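You operate a simulated robot arm through the tools that you are given. There is no shell and no other tool.

You run a simulated robot arm. Do the job below in one go: nothing can be reset, and whatever is moved stays where it is left.

TASK
Run all three tests on the compressor in the tester rest; leave the knob on the failed test or OFF.
Fine: bring the clip arm down first; OPEN or LEAK is a fail; OFF if none fails.

It is judged by the outcome, as a careful person would: the job done as asked, and still so three seconds after it is handed in. It fails if anything else is knocked over, pushed out of place, dropped, spilled or broken.

THE ROBOT
A 6-joint arm with a two-finger parallel gripper, fixed in place. Base frame: the origin is at the foot of the arm, x ahead of it, y to its left, z up. Readings come in mm, rad, newtons and seconds.
With the tool pointing down near the work surface it reaches from about 300 to 660 mm from the base axis. Its first joint turns from -2.007 to 2.007 rad. Payload 3.43 kg.
The tool frame sits at the grasp point between the pads (the TCP): z along the fingers, y along the line on which they close. The tips reach 34 mm beyond it. Largest opening 128 mm; finger width 24, thickness 12; the body of the gripper, 48 by 130 mm, starts 96 mm behind the TCP.
Orientation is told as [roll, pitch, yaw] about the base's x, y, z axes, in that order, counted from this pose: with the fingers straight down and closing along the base's y, the tool's x points along the base's -x, its y along +y and its z along -z.

THE INTERFACE
- The arm moves only by the tool servo_tool. Its arguments are lists of equal length, an entry for each row: "xyz": the shift along the tool's x, y, z in units of 500 mm (1.0 is 500 mm), a list of three; "rotation": the turn, a rotation vector about the tool's x, y, z in units of 45 degrees (1.0 is 45 degrees), a list of three; "fingers": the gripper command, from -1 (shut) to 1 (fully open), values between in proportion. In form: {"xyz": [[tx, ty, tz], ...], "rotation": [[ax, ay, az], ...], "fingers": [fingers, ...]}. A call has 1 to 20 rows; each row is the pose to reach, as a shift and turn from the pose commanded when the call began, along the tool's axes at that moment. A call with a number of a shift or a turn outside -1 to 1 is refused whole. A row lasts 0.2 s, in which the tool goes at most 50 mm and 0.15 rad; a call with a longer step from one row to the next is refused whole, and so is a gripper value outside its range. Where a pose cannot be reached the arm comes as near as it can. A force on the tool above 40 N (or 10 N above the force at the start of the call, whichever is more), or a blocked arm, ends the call early, and 0.2 s more pass. The fingers move at their own pace (about 153 mm/s each) and stop on an object; they squeeze with about 39 N. The grip force told is the motor's: it shows also when the fingers shut on nothing. Time passes only in rows, and 0.2 s behind the last, so rows that repeat a pose let the fingers close. The reply holds the time, the measured pose of the TCP, the force on the tool along the base axes, the opening and the grip force, in the units named above and with some noise, with the torque about the TCP (base axes, N m) and any sound that the robot's microphone picked up, and new pictures: "pictures" is both (left out), scene, wrist or none.
- Cameras (640 x 400 px; columns grow to the right, rows downward): "scene" is fixed at [49.5, -649.3, 1802.9]; the picture's right is [0.80, -0.60, 0.00], its down [-0.45, -0.61, -0.65] and it looks along [0.39, 0.52, -0.76] (base axes); focal length 273 px, centre (320, 200). "wrist" rides on the gripper at [76, -11, -160] in the tool frame; the picture's right is [0.15, 0.99, 0.00], its down [-0.88, 0.13, -0.46] and it looks along [-0.45, 0.07, 0.89] (tool axes); focal length 234 px, centre (320, 200). There is no depth. A picture from a camera that has moved, and an enlarged one, comes with that camera's place and axes in the base frame and with its lens.
- lift_body(by): slides the trunk up (or, below 0, down) by that many mm; the arm rides with it, the base frame stays. It gives what a move gives, with no picture.
- zoom(camera, box): a new picture of the part [left, top, right, bottom] of that camera's present view, enlarged. It takes no simulated time.
- job_done(): hands the job in; it is judged then, once.

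Places have to be worked out from the pictures, the camera data and where the tool is seen. Open the gripper and draw the arm clear of the work before you hand the job in, unless the task says otherwise.

The tools are called after "Request:" as a command line: name --argument value ..., lists and objects as JSON in quotes. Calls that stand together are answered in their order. servo_tool: Moves the arm, as the interface text tells. Its arguments: {"type":"object","properties":{"xyz":{"type":"array","items":{"type":"array","items":{"type":"number"}}},"rotation":{"type":"array","items":{"type":"array","items":{"type":"number"}}},"fingers":{"type":"array","items":{"type":"number"}},"pictures":{"type":"string","enum":["both","scene","wrist","none"]}},"required":["xyz","rotation","fingers"]} The other tools are called the same way: lift_body (by) slides the trunk up or down; zoom (camera, box) takes an enlarged picture of a part of a camera's view; job_done () hands the job in.

At the start:

```text
clock: 0.0
tool_pos: [317.1, -240.7, 1436.8]
orientation: [-0.001, 0.0, 0.0]
force: [-0.4, -0.3, -0.1]
ft_torque: [-0.04, 0.01, 0.02]
width: 128.0
finger_force: 0.0
trunk travel left (down, up): [-934.0, 56.0]
```

scene: 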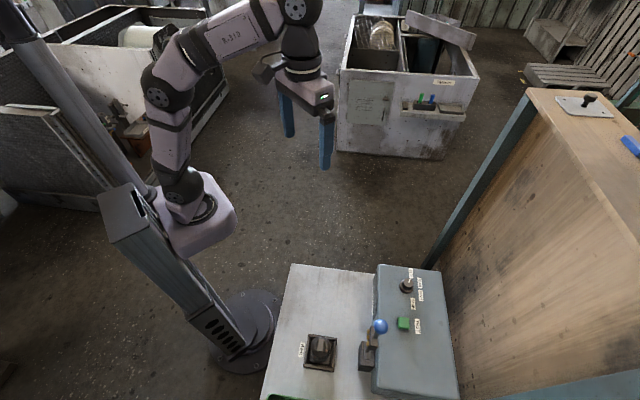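
wrist: 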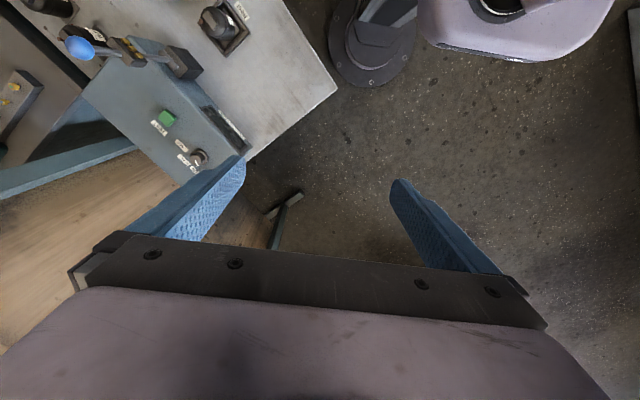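

I'll take a closer look at the work area before moving anything.

Request:
zoom --camera "scene" --box '[260, 250, 480, 400]'

Request:
zoom --camera "wrist" --box '[0, 0, 300, 190]'

Request:
zoom --camera "scene" --box '[500, 60, 640, 180]'

```text
2.67 times, centred on (370, 325) of scene
camera zoom: at [49.5, -649.3, 1802.9], right [0.8, -0.6, 0.0], down [-0.45, -0.61, -0.65], along [0.39, 0.52, -0.76], focal length 729 px, centre (187, -133)
```

zoom: 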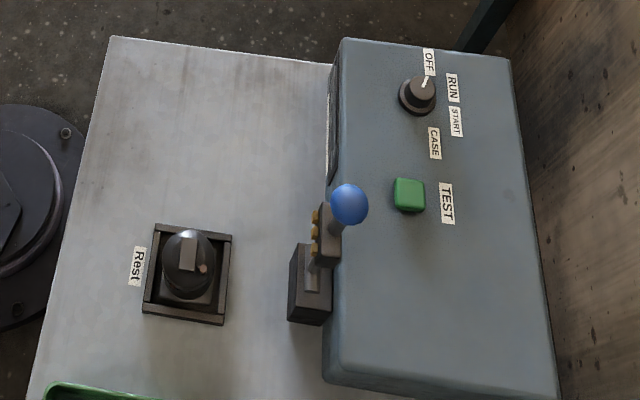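

```text
2.11 times, centred on (150, 95) of wrist
camera zoom: at [242.0, -252.0, 1596.6], right [-0.15, 0.99, 0.0], down [0.88, 0.13, 0.46], along [0.45, 0.07, -0.89], focal length 493 px, centre (678, 421)
```

zoom: 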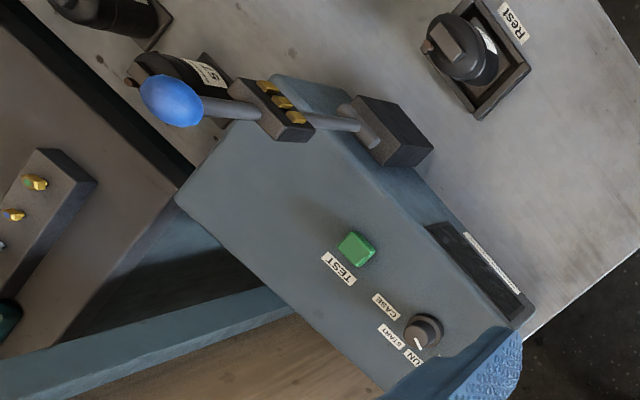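

```text
3.33 times, centred on (570, 120) of scene
camera zoom: at [49.5, -649.3, 1802.9], right [0.8, -0.6, 0.0], down [-0.45, -0.61, -0.65], along [0.39, 0.52, -0.76], focal length 911 px, centre (-513, 467)
```

zoom: 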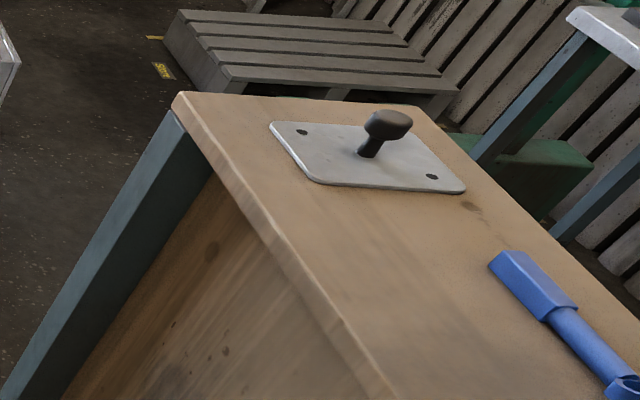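

The tester sits to the robot's right: the panel has a knob and a TEST button, with the blue-ball clip arm standing up beside the labelled Rest. I'll turn the tool toward it at the current height to get a better wrist view.

Request:
servo_tool --xyz '[[0.03, 0, 0], [0.07, -0.02, 0], [0.12, -0.04, 0], [0.17, -0.06, 0], [0.22, -0.08, 0], [0.26, -0.1, 0], [0.26, -0.1, 0], [0.26, -0.1, 0]]' --rotation '[[0, 0, 0.17], [0, 0, 0.34], [0, 0, 0.51], [0, 0, 0.68], [0, 0, 0.85], [0, 0, 1.0], [0, 0, 1.0], [0, 0, 1.0]]' --fingers '[1, 1, 1, 1, 1, 1, 1, 1]' --pictures "both"

```text
clock: 1.8
tool_pos: [187.4, -291.6, 1437.8]
orientation: [-0.001, -0.001, -0.787]
force: [0.4, 0.4, 0.2]
ft_torque: [0.03, 0.01, -0.02]
width: 128.2
finger_force: 0.0
trunk travel left (down, up): [-934.0, 56.0]
camera wrist: at [126.9, -245.8, 1596.8], right [0.6, 0.8, 0.0], down [0.71, -0.53, 0.46], along [0.37, -0.27, -0.89], focal length 234 px, centre (320, 200)
```

scene: 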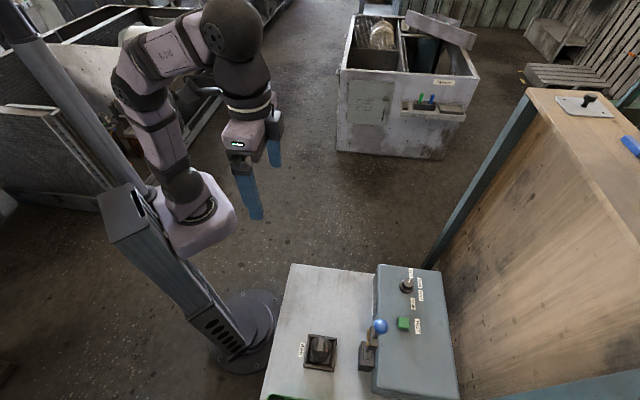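
wrist: 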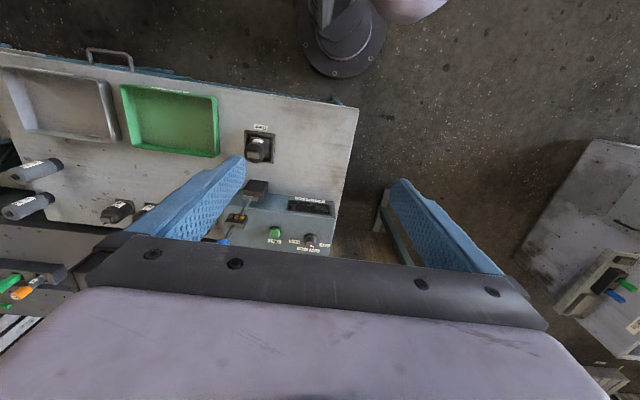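

The wrist view shows the Rest, the clip arm and the panel with a display, partly hidden by the left finger. I'll shift sideways so the tester sits between the fingers, then lower the trunk a bit for a sharper view.

Request:
servo_tool --xyz '[[0, -0.08, 0], [0, -0.16, 0], [0, -0.24, 0], [0, -0.3, 0], [0, -0.3, 0], [0, -0.3, 0]]' --rotation '[[0, 0, 0], [0, 0, 0], [0, 0, 0], [0, 0, 0], [0, 0, 0], [0, 0, 0]]' --fingers '[1, 1, 1, 1, 1, 1]' --pictures "both"

```text
clock: 3.2
tool_pos: [80.1, -395.0, 1429.6]
orientation: [-0.001, -0.002, -0.787]
force: [-0.4, -0.2, -0.6]
ft_torque: [0.03, 0.01, -0.03]
width: 128.1
finger_force: 0.0
out of reach, approached as far as the arm can: row 4, 5, 6
trunk travel left (down, up): [-934.0, 56.0]
camera wrist: at [18.5, -349.0, 1590.9], right [0.6, 0.8, 0.0], down [0.71, -0.53, 0.46], along [0.37, -0.27, -0.89], focal length 234 px, centre (320, 200)
```

scene: 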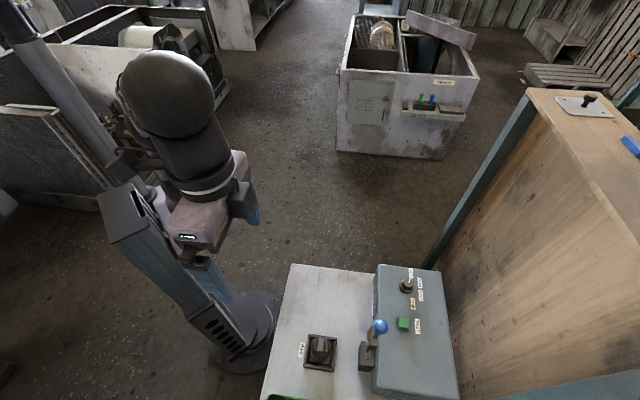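
wrist: 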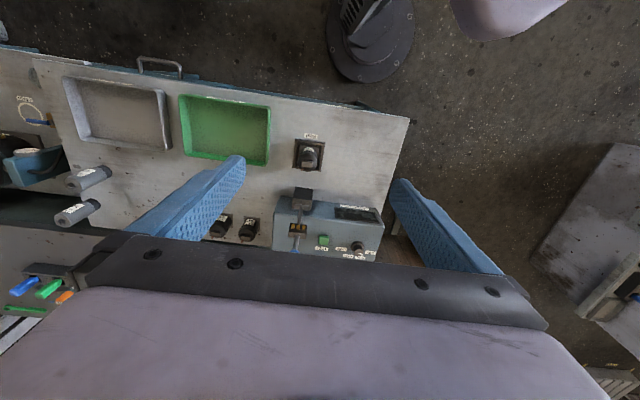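

The tester is now between the fingers. I'll zoom in on it.

Request:
zoom --camera "wrist" --box '[200, 120, 420, 270]'

Request:
zoom --camera "scene" --box '[290, 310, 410, 400]'

Request:
zoom --camera "wrist" --box '[265, 180, 400, 270]'

```text
2.67 times, centred on (310, 195) of wrist
camera zoom: at [18.5, -349.0, 1590.9], right [0.6, 0.8, 0.0], down [0.71, -0.53, 0.46], along [0.37, -0.27, -0.89], focal length 624 px, centre (347, 213)
```

zoom: 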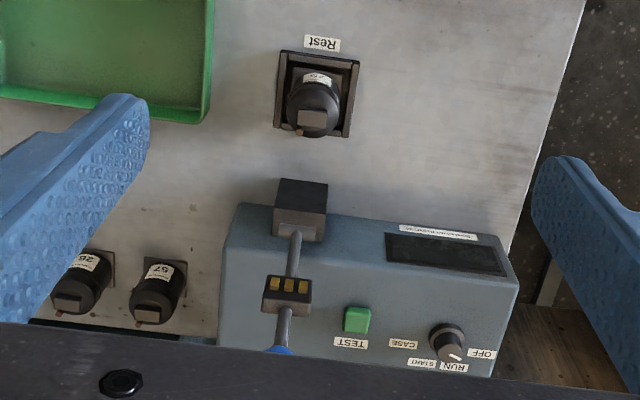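

```text
4.44 times, centred on (350, 355) of scene
camera zoom: at [49.5, -649.3, 1802.9], right [0.8, -0.6, 0.0], down [-0.45, -0.61, -0.65], along [0.39, 0.52, -0.76], focal length 1215 px, centre (187, -489)
```

zoom: 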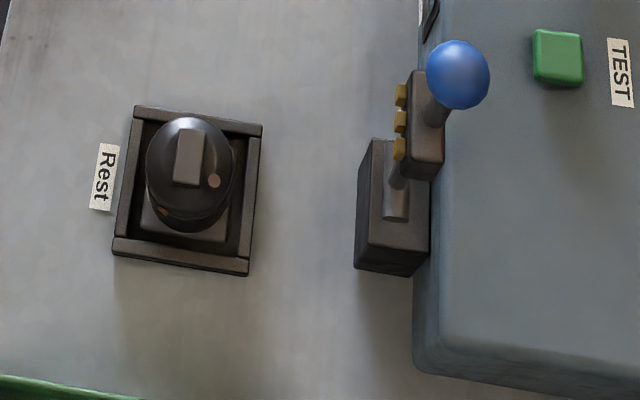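

```text
4.44 times, centred on (332, 225) of wrist
camera zoom: at [18.5, -349.0, 1590.9], right [0.6, 0.8, 0.0], down [0.71, -0.53, 0.46], along [0.37, -0.27, -0.89], focal length 1041 px, centre (264, 89)
```

zoom: 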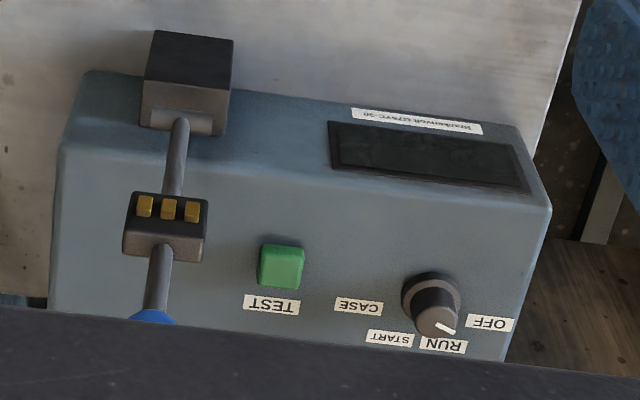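

The clip arm stands almost upright. I put the pivot near (256, -598, 958) and the ball near (252, -590, 1205), with the arm swinging toward the Rest along about (-0.71, 0.71). The tool's present yaw already lines up with that, so I'll tilt it outward and approach the ball from above and behind for a closer look.

Request:
servo_tool --xyz '[[-0.05, -0.005, 0.04], [-0.11, -0.015, 0.08], [-0.17, -0.025, 0.12], [-0.23, -0.034, 0.16], [-0.288, -0.034, 0.2], [-0.288, -0.034, 0.2], [-0.288, -0.034, 0.2]]' --rotation '[[0, -0.13, 0], [0, -0.27, 0], [0, -0.4, 0], [0, -0.53, 0], [0, -0.667, 0], [0, -0.667, 0], [0, -0.667, 0]]' --fingers '[1, 1, 1, 1, 1, 1, 1]' --pictures "both"

```text
clock: 4.8
tool_pos: [170.3, -510.0, 1329.6]
orientation: [-0.002, -0.526, -0.785]
force: [0.6, 0.9, -0.3]
ft_torque: [0.02, 0.03, -0.01]
width: 128.2
finger_force: 0.0
trunk travel left (down, up): [-934.0, 56.0]
camera wrist: at [59.8, -415.2, 1429.7], right [0.61, 0.79, -0.07], down [0.47, -0.29, 0.84], along [0.64, -0.54, -0.54], focal length 234 px, centre (320, 200)
```

scene: 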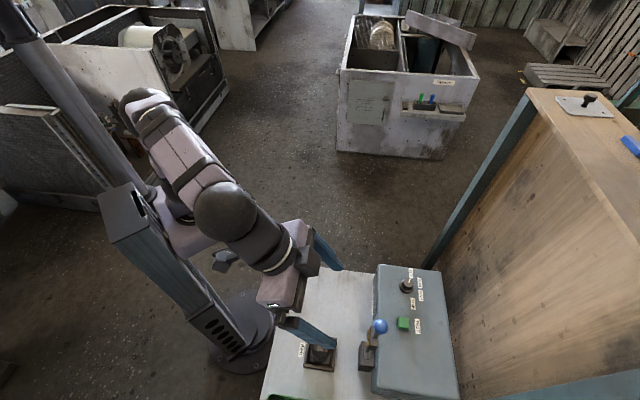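
wrist: 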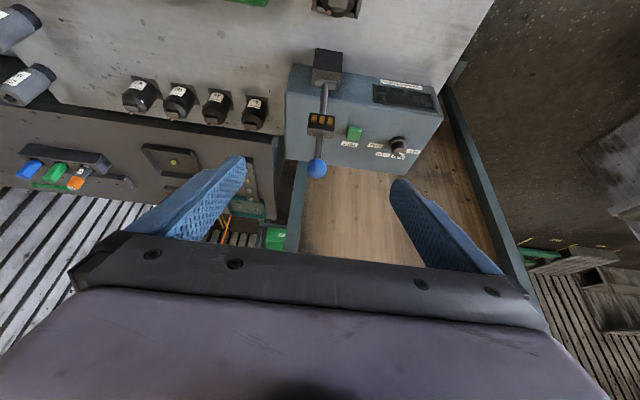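

The clip arm and ball are clearly visible between the fingers. I'll zoom in to measure them.

Request:
zoom --camera "wrist" --box '[260, 20, 460, 190]'

Request:
zoom --camera "scene" --box '[340, 250, 460, 360]'

Request:
zoom --camera "wrist" --box '[340, 120, 440, 170]'

```text
2.35 times, centred on (360, 105) of wrist
camera zoom: at [59.8, -415.2, 1429.7], right [0.61, 0.79, -0.07], down [0.47, -0.29, 0.84], along [0.64, -0.54, -0.54], focal length 551 px, centre (226, 424)
```

zoom: 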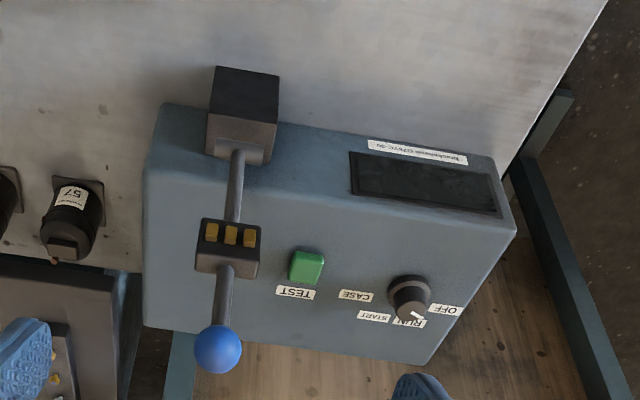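

```text
3.64 times, centred on (400, 305) of scene
camera zoom: at [49.5, -649.3, 1802.9], right [0.8, -0.6, 0.0], down [-0.45, -0.61, -0.65], along [0.39, 0.52, -0.76], focal length 994 px, centre (29, -182)
```

zoom: 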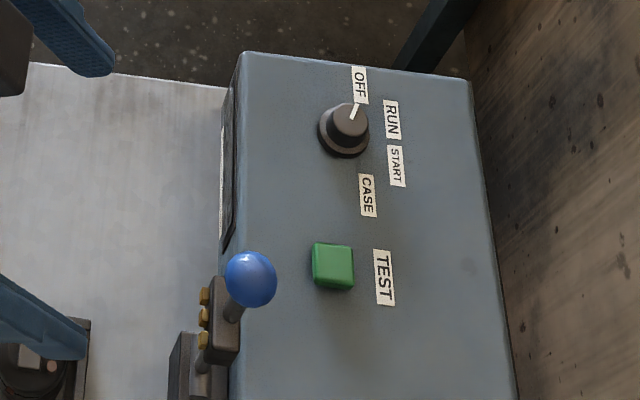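

```text
6.40 times, centred on (390, 145) of wrist
camera zoom: at [59.8, -415.2, 1429.7], right [0.61, 0.79, -0.07], down [0.47, -0.29, 0.84], along [0.64, -0.54, -0.54], focal length 1499 px, centre (-128, 552)
```

zoom: 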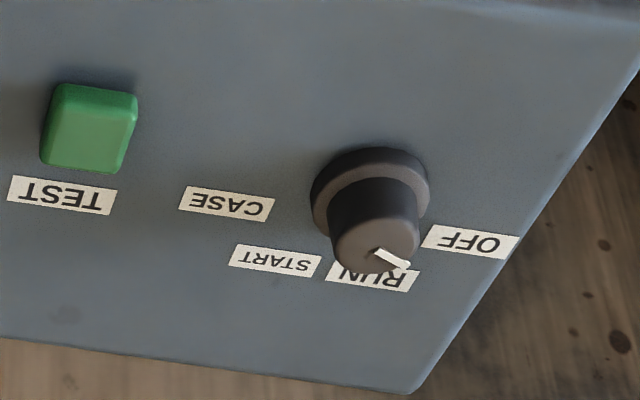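

The knob points at OFF, with RUN, START and CASE following clockwise in steps of about 42°. The ball, about 30 mm across, is near (253, -591, 1205). I'll move the open fingers around it and check alignment before closing.

Request:
servo_tool --xyz '[[-0.018, 0.0, 0.08], [-0.036, 0.001, 0.16], [-0.057, 0.002, 0.24], [-0.0764, 0.002, 0.332], [-0.0764, 0.002, 0.332], [-0.0764, 0.002, 0.332]]' --rotation '[[0, 0, 0], [0, 0, 0], [0, 0, 0], [0, 0, 0], [0, 0, 0], [0, 0, 0]]' --fingers '[1, 1, 1, 1, 1, 1]' --pictures "both"

```text
clock: 6.2
tool_pos: [255.0, -589.8, 1203.4]
orientation: [-0.001, -0.524, -0.786]
force: [0.9, 0.0, 0.3]
ft_torque: [0.04, 0.01, -0.06]
width: 128.3
finger_force: 0.0
trunk travel left (down, up): [-934.0, 56.0]
camera wrist: at [144.2, -495.3, 1303.9], right [0.61, 0.79, -0.07], down [0.47, -0.29, 0.83], along [0.64, -0.54, -0.55], focal length 234 px, centre (320, 200)
```

scene: 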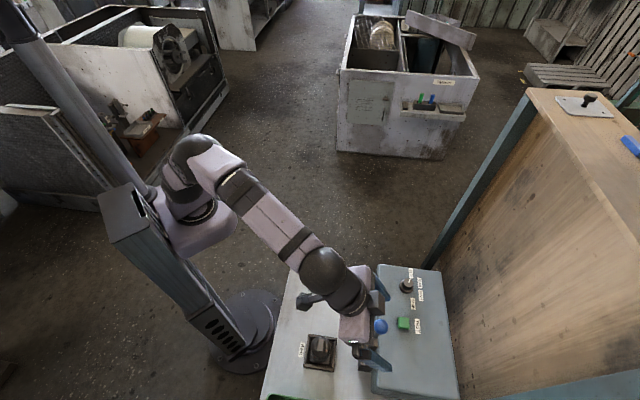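
wrist: 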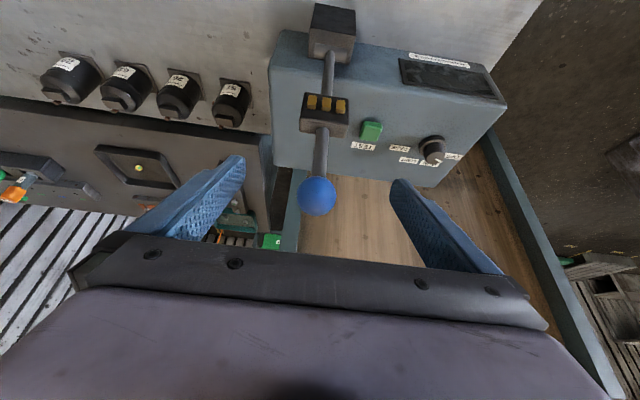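

The ball projects to within about 3 px of where the TCP should be, so it is centred between the fingers. I'll close on it.

Request:
servo_tool --xyz '[[0, 0, 0], [0, 0, 0], [0, 0, 0], [0, 0, 0]]' --rotation '[[0, 0, 0], [0, 0, 0], [0, 0, 0], [0, 0, 0]]' --fingers '[0, -0.4, -1, -1]' --pictures "both"

```text
clock: 7.2
tool_pos: [251.2, -591.2, 1204.1]
orientation: [0.001, -0.525, -0.785]
force: [-5.6, -5.6, -0.8]
ft_torque: [-0.14, 0.07, -0.12]
width: 29.0
finger_force: 45.2
trunk travel left (down, up): [-934.0, 56.0]
camera wrist: at [141.7, -496.2, 1304.2], right [0.61, 0.79, -0.07], down [0.47, -0.29, 0.84], along [0.64, -0.55, -0.54], focal length 234 px, centre (320, 200)
```

scene: 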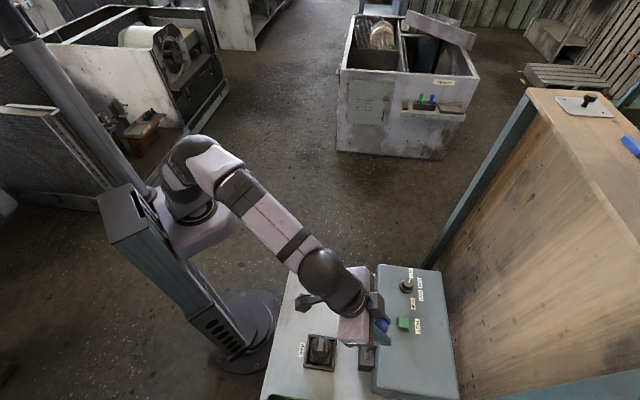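
wrist: 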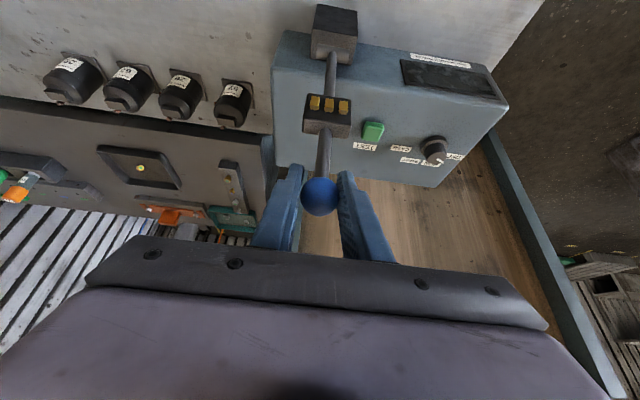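

The ball is gripped at 29 mm with low force. I'll draw it along the start of its arc, about 20° toward the Rest, and watch the force.

Request:
servo_tool --xyz '[[0.023, 0, -0.011], [0.046, 0, -0.0214], [0.07, 0, -0.03], [0.0942, 0, -0.038], [0.119, 0, -0.044], [0.1438, 0, -0.0494], [0.1438, 0, -0.0494]]' --rotation '[[0, 0, 0], [0, 0, 0], [0, 0, 0], [0, 0, 0], [0, 0, 0], [0, 0, 0], [0, 0, 0]]' --fingers '[-1, -1, -1, -1, -1, -1, -1]' --pictures "both"

```text
clock: 8.8
tool_pos: [199.2, -539.5, 1192.2]
orientation: [-0.001, -0.525, -0.785]
force: [-0.1, -8.0, 3.9]
ft_torque: [-0.79, -0.93, 0.04]
width: 29.1
finger_force: 45.1
trunk travel left (down, up): [-934.0, 56.0]
camera wrist: at [89.8, -444.6, 1293.2], right [0.61, 0.79, -0.07], down [0.47, -0.29, 0.84], along [0.64, -0.54, -0.54], focal length 234 px, centre (320, 200)
```

scene: 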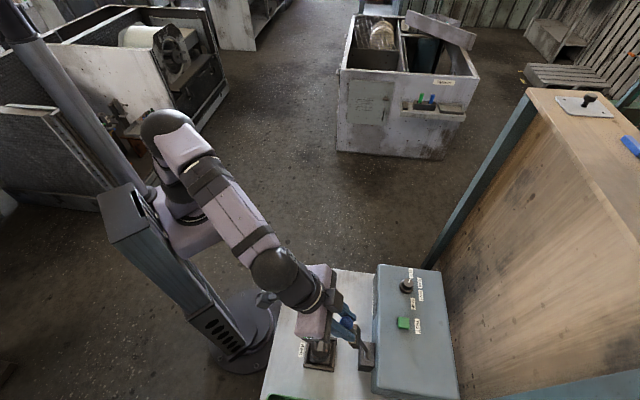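
wrist: 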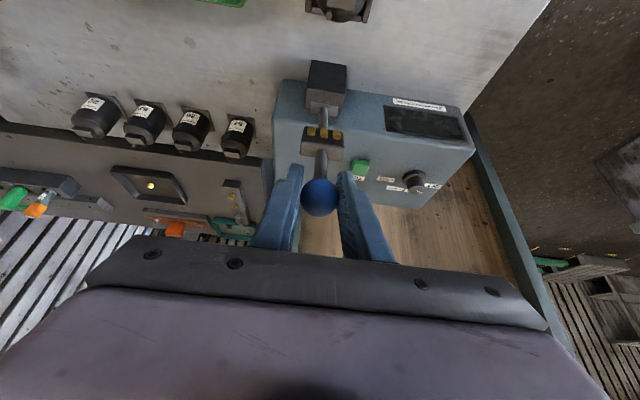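

The grip holds and the reading fits a pivot at outward distance 597 and z 961, with a radius of 243. I'll continue the arc to about 60°.

Request:
servo_tool --xyz '[[0.0504, 0, -0.008], [0.101, 0, -0.0106], [0.152, 0, -0.008], [0.2022, 0, 0.0002], [0.2514, 0, 0.0134], [0.299, 0, 0.0314], [0.3442, 0, 0.0546], [0.3442, 0, 0.0546]]' --rotation '[[0, 0, 0], [0, 0, 0], [0, 0, 0], [0, 0, 0], [0, 0, 0], [0, 0, 0], [0, 0, 0], [0, 0, 0]]' --fingers '[-1, -1, -1, -1, -1, -1, -1, -1]' --pictures "both"

```text
clock: 10.6
tool_pos: [105.2, -443.8, 1079.5]
orientation: [0.0, -0.52, -0.784]
force: [11.6, -12.3, -3.3]
ft_torque: [-0.71, -0.63, 0.0]
width: 28.8
finger_force: 45.2
trunk travel left (down, up): [-934.0, 56.0]
camera wrist: at [-6.1, -348.9, 1179.4], right [0.61, 0.79, -0.07], down [0.47, -0.29, 0.83], along [0.64, -0.54, -0.55], focal length 234 px, centre (320, 200)
```

scene: 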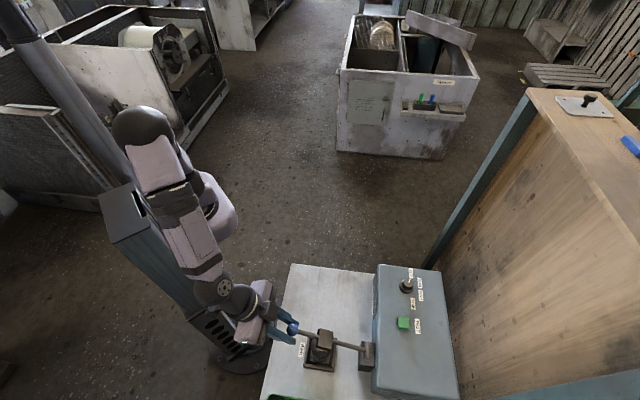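
wrist: 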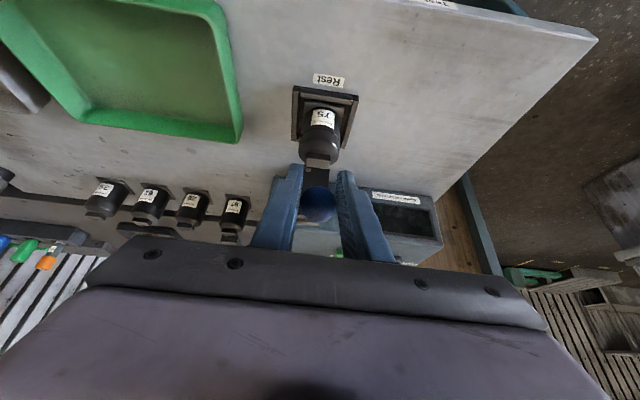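

The arm is at about 61° and the compressor in the Rest lies right under the contact bar. I'll continue down in smaller steps and watch for resistance.

Request:
servo_tool --xyz '[[0.021, 0, 0.017], [0.0422, 0, 0.0338], [0.061, 0, 0.05], [0.08, 0, 0.066], [0.097, 0, 0.084], [0.1142, 0, 0.1022], [0.1142, 0, 0.1022]]' --rotation '[[0, 0, 0], [0, 0, 0], [0, 0, 0], [0, 0, 0], [0, 0, 0], [0, 0, 0], [0, 0, 0]]' --fingers '[-1, -1, -1, -1, -1, -1, -1]' --pictures "both"

```text
clock: 12.2
tool_pos: [86.9, -423.0, 1008.6]
orientation: [-0.001, -0.525, -0.784]
force: [-2.4, 2.4, -0.2]
ft_torque: [0.03, -0.06, 0.04]
width: 0.0
finger_force: 32.9
trunk travel left (down, up): [-934.0, 56.0]
camera wrist: at [-23.0, -328.8, 1108.7], right [0.61, 0.79, -0.07], down [0.47, -0.29, 0.83], along [0.64, -0.54, -0.55], focal length 234 px, centre (320, 200)
```

scene: 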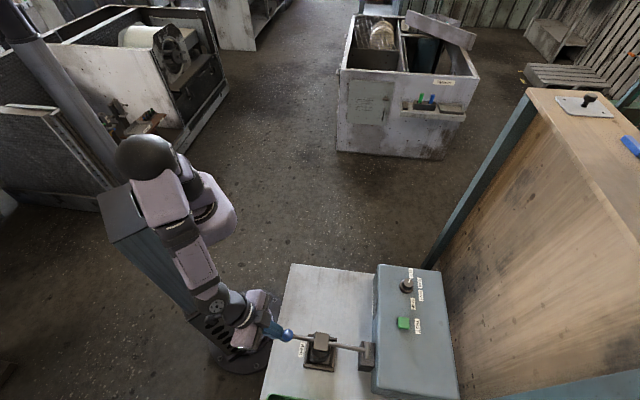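
wrist: 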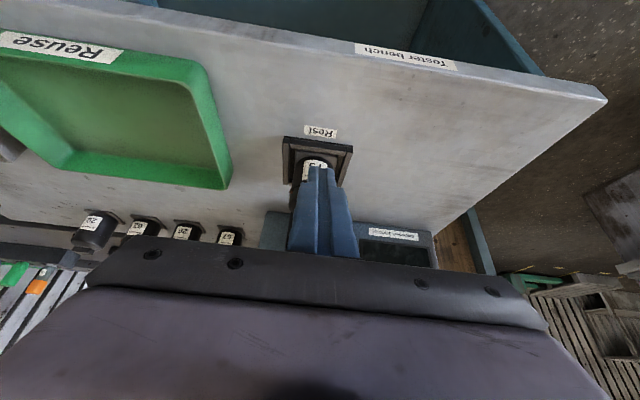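

The ball slipped out of the grip and the fingers are now shut. I'll look at where the clip arm stands.

Request:
zoom --camera "scene" --box '[240, 300, 400, 400]'

Request:
zoom --camera "wrist" --box '[240, 100, 460, 260]'

```text
4.00 times, centred on (320, 350) of scene
camera zoom: at [49.5, -649.3, 1802.9], right [0.8, -0.6, 0.0], down [-0.45, -0.61, -0.65], along [0.39, 0.52, -0.76], focal length 1094 px, centre (320, -400)
```

zoom: 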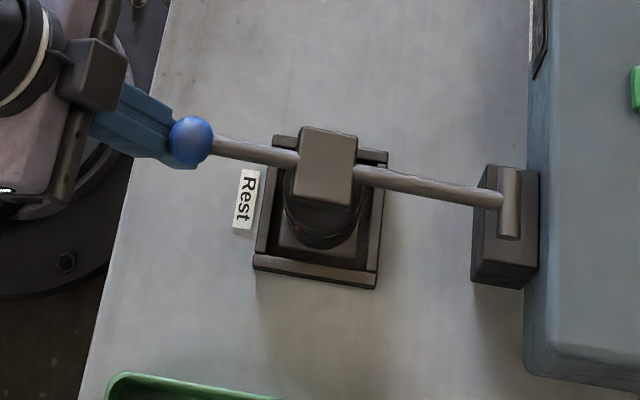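

```text
2.50 times, centred on (350, 180) of wrist
camera zoom: at [-23.0, -328.8, 1108.7], right [0.61, 0.79, -0.07], down [0.47, -0.29, 0.83], along [0.64, -0.54, -0.55], focal length 585 px, centre (245, 250)
```

zoom: 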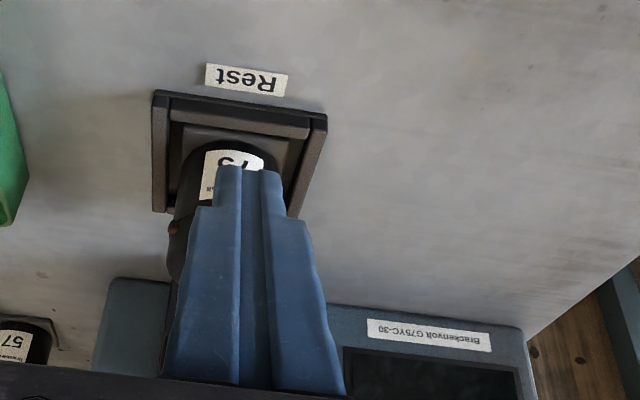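

The ball seems to be resting against the outer side of the closed fingers, with the contact bar above the compressor. I'll step away from it inward, then back and up, to see how far down it is.

Request:
servo_tool --xyz '[[0.03, 0, 0], [0.06, 0, 0], [0.06, 0, -0.08], [0.04, 0, -0.16], [0.0, 0, -0.2], [0.0, 0, -0.2], [0.0, 0, -0.2]]' --rotation '[[0, 0, 0], [0, 0, 0], [0, 0, 0], [0, 0, 0], [0, 0, 0], [0, 0, 0], [0, 0, 0]]' --fingers '[-1, -1, -1, -1, -1, -1, -1]' --pictures "both"

```text
clock: 13.8
tool_pos: [52.7, -386.3, 1099.2]
orientation: [0.0, -0.523, -0.785]
force: [0.4, 0.5, -0.1]
ft_torque: [0.01, 0.02, 0.04]
width: 0.0
finger_force: 32.4
trunk travel left (down, up): [-934.0, 56.0]
camera wrist: at [-56.9, -292.4, 1199.2], right [0.61, 0.79, -0.07], down [0.47, -0.29, 0.83], along [0.64, -0.54, -0.55], focal length 234 px, centre (320, 200)
```

scene: 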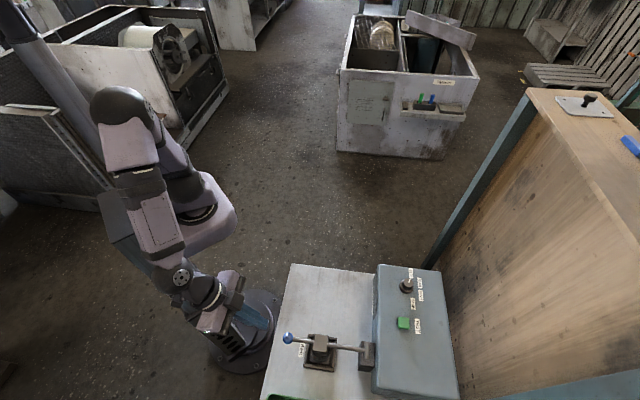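
wrist: 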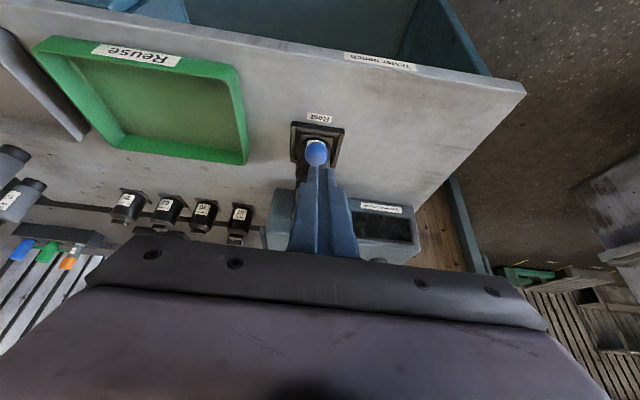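

Request:
zoom --camera "scene" --box '[270, 310, 390, 385]'

Request:
zoom --camera "wrist" --box '[260, 100, 420, 270]'

```text
5.33 times, centred on (330, 348) of scene
camera zoom: at [49.5, -649.3, 1802.9], right [0.8, -0.6, 0.0], down [-0.45, -0.61, -0.65], along [0.39, 0.52, -0.76], focal length 1458 px, centre (267, -587)
```

zoom: 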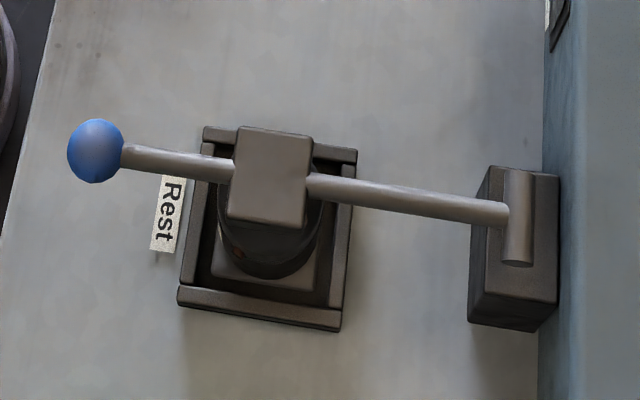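

```text
2.35 times, centred on (340, 185) of wrist
camera zoom: at [-56.9, -292.4, 1199.2], right [0.61, 0.79, -0.07], down [0.47, -0.29, 0.83], along [0.64, -0.54, -0.55], focal length 551 px, centre (273, 235)
```

zoom: 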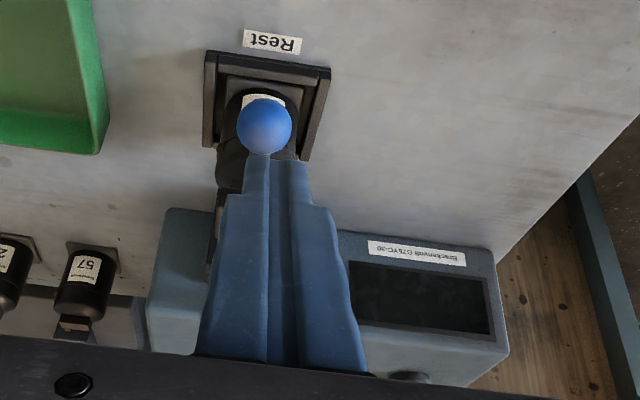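

With the fingers out of the way the arm has dropped further, and the ball now sits near z 990. To be sure the contacts are seated, I'll bring the tool upright above the ball and press gently with the closed fingertips.

Request:
servo_tool --xyz '[[-0.02, -0.002, 0.02], [-0.04, -0.004, 0.05], [-0.06, -0.006, 0.08], [-0.07, -0.008, 0.103], [-0.07, -0.008, 0.103], [-0.07, -0.008, 0.103]]' --rotation '[[0, 0.17, 0], [0, 0.34, 0], [0, 0.51, 0], [0, 0.667, 0], [0, 0.667, 0], [0, 0.667, 0]]' --fingers '[-1, -1, -1, -1, -1, -1]' --pictures "both"

```text
clock: 15.2
tool_pos: [90.6, -430.4, 1069.1]
orientation: [0.0, 0.002, -0.784]
force: [-0.5, -0.1, 0.2]
ft_torque: [0.0, -0.02, -0.01]
width: 0.2
finger_force: 33.3
trunk travel left (down, up): [-934.0, 56.0]
camera wrist: at [29.9, -384.9, 1229.4], right [0.6, 0.8, 0.0], down [0.71, -0.53, 0.45], along [0.36, -0.27, -0.89], focal length 234 px, centre (320, 200)
```

scene: 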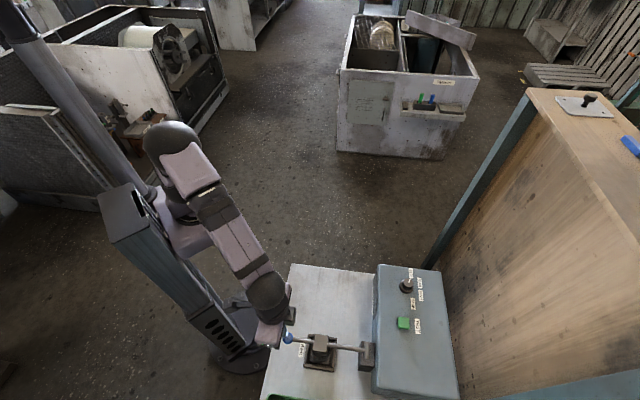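
wrist: 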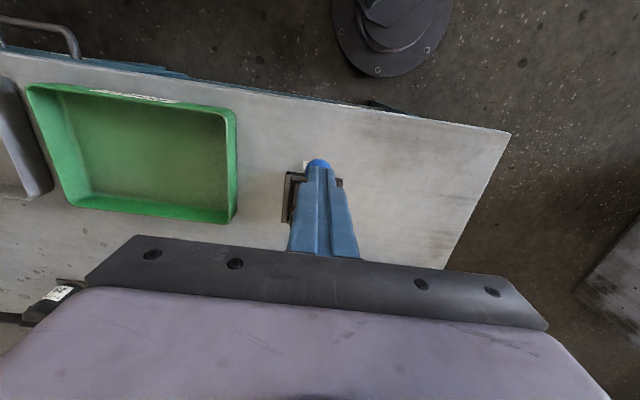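

Request:
zoom --camera "wrist" --box '[260, 130, 380, 240]'

Request:
zoom --camera "scene" --box '[240, 290, 400, 390]'

```text
3.64 times, centred on (320, 185) of wrist
camera zoom: at [29.9, -384.9, 1229.4], right [0.6, 0.8, 0.0], down [0.71, -0.53, 0.45], along [0.36, -0.27, -0.89], focal length 852 px, centre (320, 254)
```

zoom: 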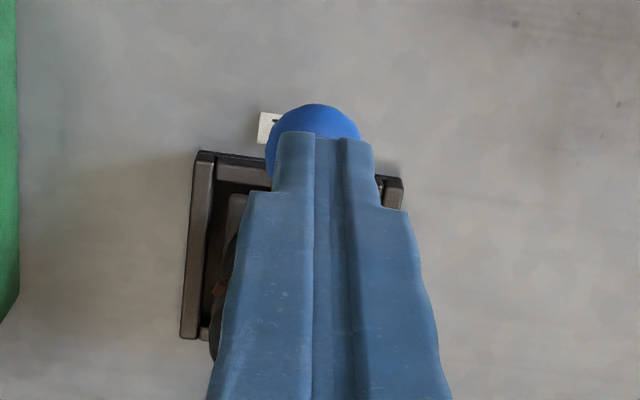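

```text
4.00 times, centred on (320, 340) of scene
camera zoom: at [49.5, -649.3, 1802.9], right [0.8, -0.6, 0.0], down [-0.45, -0.61, -0.65], along [0.39, 0.52, -0.76], focal length 1094 px, centre (320, -360)
```

zoom: 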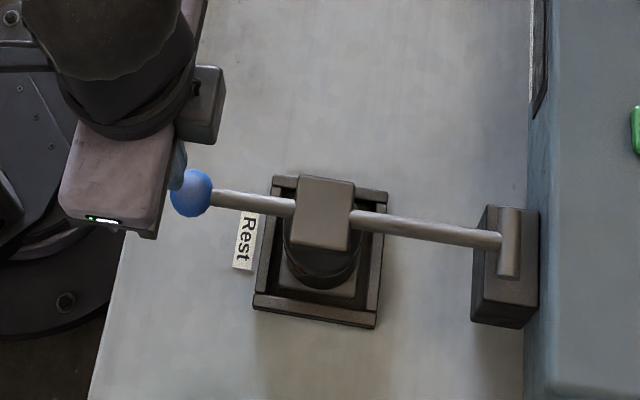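

The ball lies just under and slightly outward of the closed fingertips, at about o 375 and z 990. I'll shift 6 mm outward and lower in small steps until contact.

Request:
servo_tool --xyz '[[-0.012, -0.002, 0.02], [-0.012, -0.002, 0.04], [-0.012, -0.002, 0.05], [-0.012, -0.002, 0.056], [-0.012, -0.002, 0.062]]' --rotation '[[0, 0, 0], [0, 0, 0], [0, 0, 0], [0, 0, 0], [0, 0, 0]]' --fingers '[-1, -1, -1, -1, -1]' --pictures "wrist"

```text
clock: 16.4
tool_pos: [94.5, -435.6, 1041.3]
orientation: [-0.005, -0.003, -0.784]
force: [0.9, 1.6, 13.9]
ft_torque: [0.0, -0.09, -0.01]
width: 0.0
finger_force: 32.9
trunk travel left (down, up): [-934.0, 56.0]
camera wrist: at [32.6, -389.7, 1200.0], right [0.6, 0.8, 0.0], down [0.71, -0.53, 0.46], along [0.37, -0.28, -0.89], focal length 234 px, centre (320, 200)
```

wrist: 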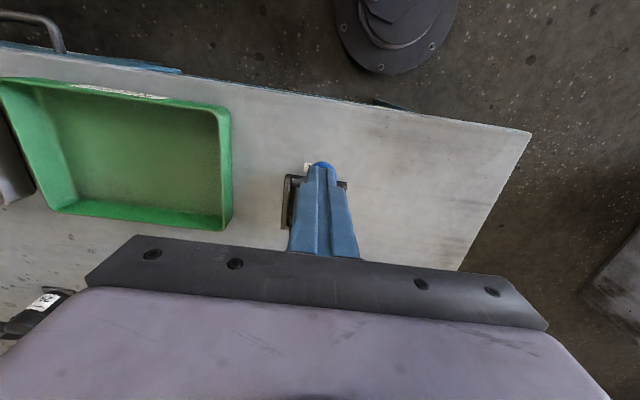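

There is contact with 14 N up and the tip at about z 1007, which puts the ball centre near z 992. I'll press a little more to see whether it is solidly seated.

Request:
servo_tool --xyz '[[0, 0, 0.006], [0, 0, 0.01], [0, 0, 0.01]]' --rotation '[[0, 0, 0], [0, 0, 0], [0, 0, 0]]' --fingers '[-1, -1, -1]' --pictures "scene"

```text
clock: 17.0
tool_pos: [93.9, -436.0, 1039.7]
orientation: [-0.008, -0.008, -0.785]
force: [-1.4, 9.7, 22.5]
ft_torque: [0.26, -0.05, 0.0]
width: 0.1
finger_force: 33.3
trunk travel left (down, up): [-934.0, 56.0]
stopped in row 3: the force on the tool passed its limit at 42 N (the readings are from after the stop); the commanded pose is now the measured one
```

scene: 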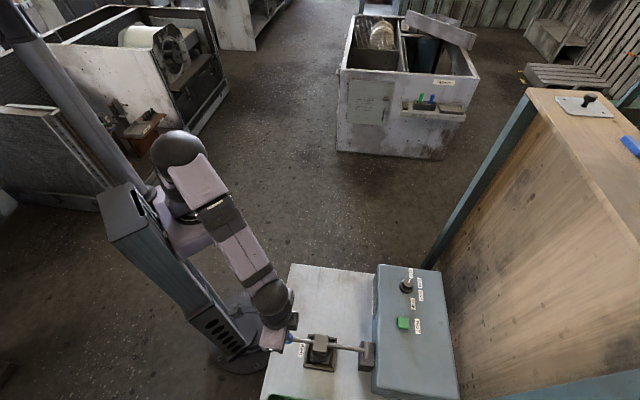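

It is solid: the force rose to 42 N with hardly any motion, so the clip arm is fully down. I'll lift off and travel high toward the knob, near (468, -533) with its top at z 1028.

Request:
servo_tool --xyz '[[0, 0, -0.08], [0, 0, -0.17], [-0.06, 0.04, -0.18], [-0.12, 0.08, -0.18], [-0.19, 0.12, -0.18], [-0.26, 0.16, -0.18], [-0.33, 0.2, -0.18], [-0.4, 0.24, -0.18], [-0.47, 0.29, -0.18], [-0.54, 0.34, -0.18], [-0.61, 0.39, -0.18], [-0.61, 0.39, -0.18], [-0.61, 0.39, -0.18]]' --rotation '[[0, 0, 0], [0, 0, 0], [0, 0, 0], [0, 0, 0], [0, 0, 0], [0, 0, 0], [0, 0, 0], [0, 0, 0], [0, 0, 0], [0, 0, 0], [0, 0, 0], [0, 0, 0], [0, 0, 0]]' --fingers '[-1, -1, -1, -1, -1, -1, -1, -1, -1, -1, -1, -1, -1]' --pictures "both"

```text
clock: 19.8
tool_pos: [405.6, -482.4, 1123.2]
orientation: [-0.005, -0.007, -0.785]
force: [-0.7, 0.8, -0.2]
ft_torque: [0.02, 0.01, -0.02]
width: 0.0
finger_force: 32.9
out of reach, approached as far as the arm can: row 10, 11, 12, 13
trunk travel left (down, up): [-934.0, 56.0]
camera wrist: at [345.1, -436.0, 1282.8], right [0.6, 0.8, -0.01], down [0.71, -0.53, 0.46], along [0.37, -0.28, -0.89], focal length 234 px, centre (320, 200)
```

scene: 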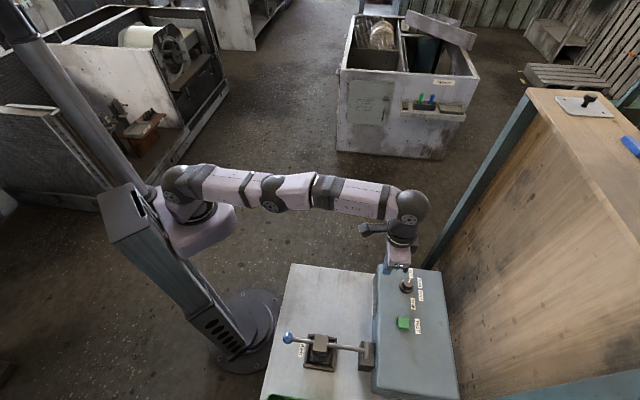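
wrist: 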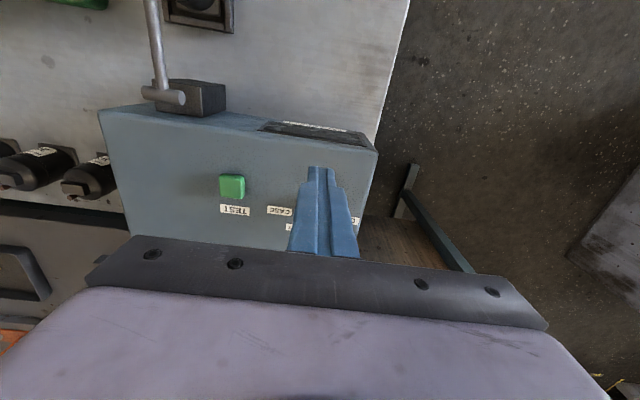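

At z 1123 with the tool vertical the arm is fully stretched about 80 mm short of the knob, so I need an outward tilt. I'll tilt 15°, turn to a yaw of about -28° to leave room for a clockwise turn, open the fingers partly and hover above the knob.

Request:
servo_tool --xyz '[[0, 0, 0], [0, 0, 0], [0, 0, 0], [-0.057, 0.0013, 0.02], [-0.1142, 0.0026, 0.0386], [-0.1142, 0.0026, 0.0386], [-0.1142, 0.0026, 0.0386]]' --rotation '[[-0.0168, -0.1103, -0.1274], [-0.0335, -0.2205, -0.2548], [-0.0503, -0.3308, -0.3822], [-0.0503, -0.3308, -0.3822], [-0.0503, -0.3308, -0.3822], [-0.0503, -0.3308, -0.3822], [-0.0503, -0.3308, -0.3822]]' --fingers '[-1, -0.5, 0.1, 0.1, 0.1, 0.1, 0.1]' --pictures "both"

```text
clock: 21.4
tool_pos: [447.4, -522.1, 1103.6]
orientation: [-0.01, -0.267, -0.481]
force: [-0.2, 0.1, -0.1]
ft_torque: [0.0, 0.02, 0.01]
width: 70.6
finger_force: 0.0
trunk travel left (down, up): [-934.0, 56.0]
camera wrist: at [341.2, -478.9, 1238.6], right [0.34, 0.94, -0.05], down [0.71, -0.22, 0.67], along [0.62, -0.26, -0.74], focal length 234 px, centre (320, 200)
```

scene: 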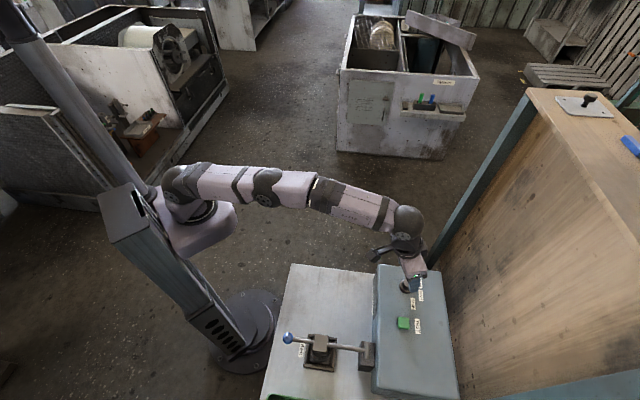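
wrist: 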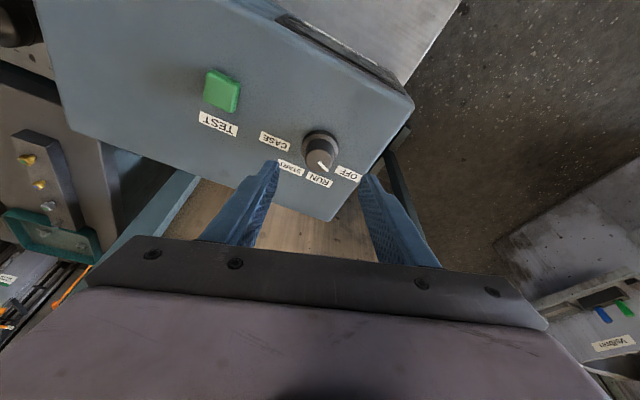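

The arm reached the hover pose. I'll zoom in to refine the knob position.

Request:
zoom --camera "wrist" --box '[240, 100, 400, 220]'

Request:
zoom --camera "scene" --box '[370, 240, 470, 340]'

```text
3.33 times, centred on (320, 160) of wrist
camera zoom: at [341.2, -478.9, 1238.6], right [0.34, 0.94, -0.05], down [0.71, -0.22, 0.67], along [0.62, -0.26, -0.74], focal length 781 px, centre (320, 333)
```

zoom: 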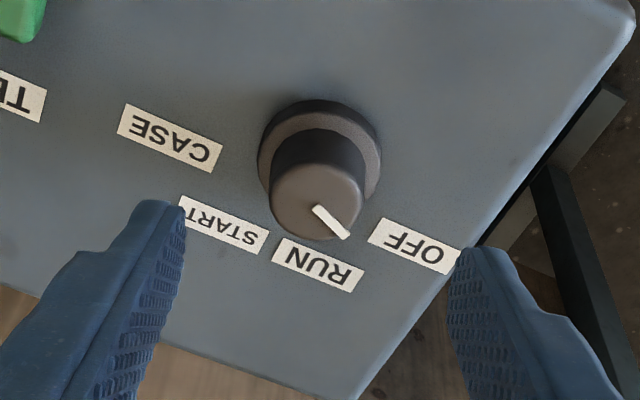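

```text
4.00 times, centred on (420, 290) of scene
camera zoom: at [49.5, -649.3, 1802.9], right [0.8, -0.6, 0.0], down [-0.45, -0.61, -0.65], along [0.39, 0.52, -0.76], focal length 1094 px, centre (-80, -160)
```

zoom: 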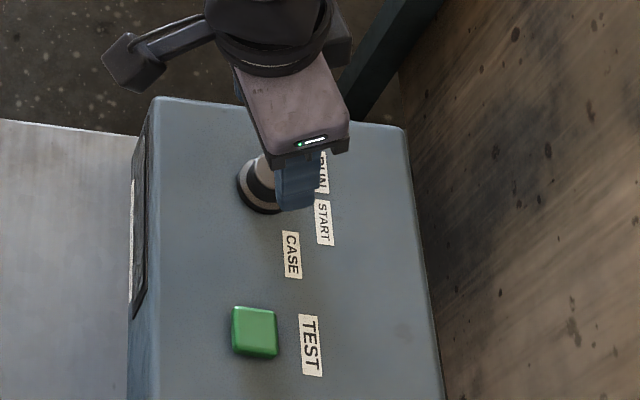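

The knob axis is aligned with the tool to within about 0.2 mm across the fingers and about 4 mm along the outward direction. I'll descend along the tool axis with that correction, stopping with the tips just above the knob's base ring.

Request:
servo_tool --xyz '[[0.004, 0, 0.03], [0.0088, 0, 0.065], [0.0088, 0, 0.1], [0.0088, 0, 0.118], [0.0088, 0, 0.128], [0.0088, 0, 0.128]]' --rotation '[[0, 0, 0], [0, 0, 0], [0, 0, 0], [0, 0, 0], [0, 0, 0], [0, 0, 0]]' --fingers '[0.1, 0.1, 0.1, 0.1, 0.1, 0.1]' --pictures "wrist"

```text
clock: 22.8
tool_pos: [458.7, -527.9, 1040.8]
orientation: [-0.008, -0.267, -0.482]
force: [-0.3, -0.2, 0.2]
ft_torque: [-0.02, -0.01, -0.01]
width: 70.6
finger_force: 0.0
trunk travel left (down, up): [-934.0, 56.0]
camera wrist: at [352.1, -484.1, 1174.8], right [0.34, 0.94, -0.05], down [0.71, -0.22, 0.67], along [0.62, -0.26, -0.74], focal length 234 px, centre (320, 200)
```

wrist: 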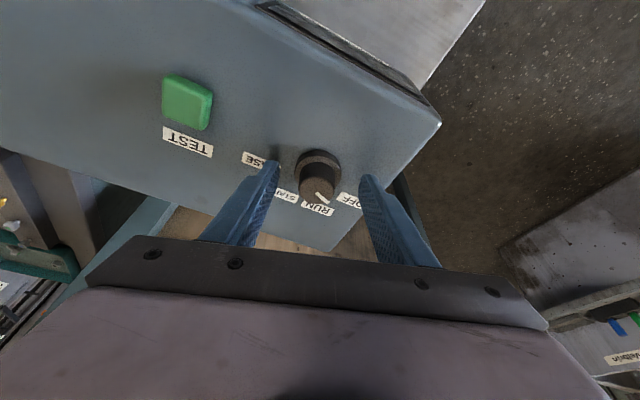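

Request:
zoom --camera "wrist" --box '[250, 120, 400, 230]'

```text
3.64 times, centred on (325, 175) of wrist
camera zoom: at [352.1, -484.1, 1174.8], right [0.34, 0.94, -0.05], down [0.71, -0.22, 0.67], along [0.62, -0.26, -0.74], focal length 852 px, centre (302, 291)
```

zoom: 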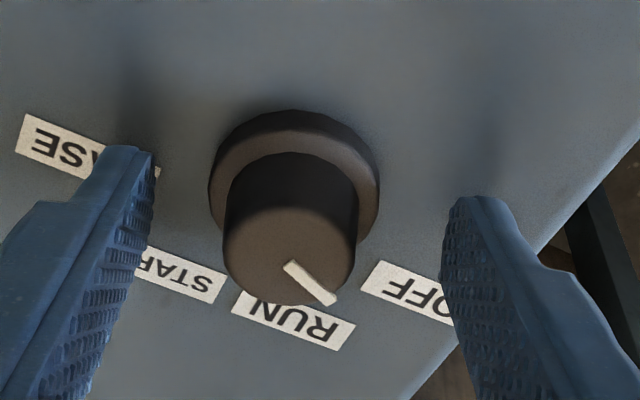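

The knob sits about 1.4 mm left of centre between the fingers. I'll correct that and close on it.

Request:
servo_tool --xyz '[[0, -0.0026, 0], [0, -0.0026, 0], [0, -0.0026, 0], [0, -0.0026, 0]]' --rotation '[[0, 0, 0], [0, 0, 0], [0, 0, 0], [0, 0, 0]]' --fingers '[0.1, -0.3, -1, -1]' --pictures "wrist"

```text
clock: 23.8
tool_pos: [457.2, -531.5, 1040.5]
orientation: [-0.007, -0.267, -0.483]
force: [-2.7, -2.8, -1.4]
ft_torque: [-0.34, 0.26, -0.01]
width: 41.4
finger_force: 45.0
trunk travel left (down, up): [-934.0, 56.0]
camera wrist: at [351.2, -486.0, 1174.2], right [0.34, 0.94, -0.05], down [0.71, -0.22, 0.67], along [0.62, -0.26, -0.74], focal length 234 px, centre (320, 200)
```

wrist: 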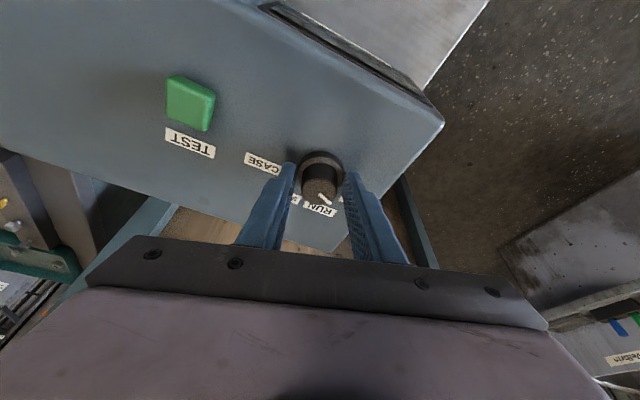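

Request:
zoom --camera "wrist" --box '[260, 130, 390, 220]'

Request:
zoom --camera "scene" --box '[370, 250, 450, 310]'

```text
4.44 times, centred on (325, 175) of wrist
camera zoom: at [351.2, -486.0, 1174.2], right [0.34, 0.94, -0.05], down [0.71, -0.22, 0.67], along [0.62, -0.26, -0.74], focal length 1041 px, centre (298, 311)
```

zoom: 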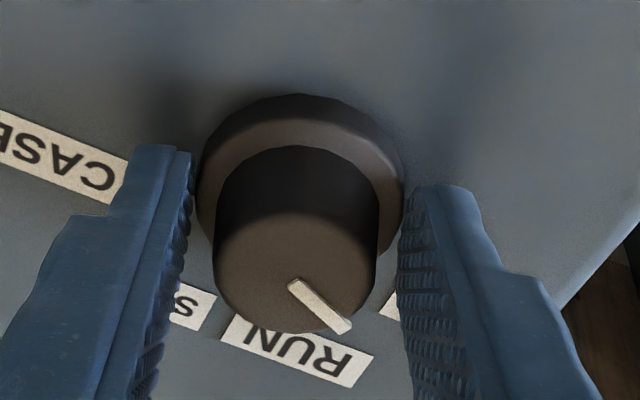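

```text
6.67 times, centred on (410, 280) of scene
camera zoom: at [49.5, -649.3, 1802.9], right [0.8, -0.6, 0.0], down [-0.45, -0.61, -0.65], along [0.39, 0.52, -0.76], focal length 1823 px, centre (-280, -333)
```

zoom: 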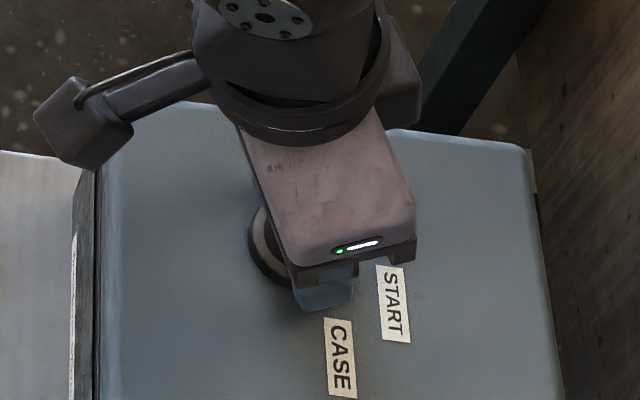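

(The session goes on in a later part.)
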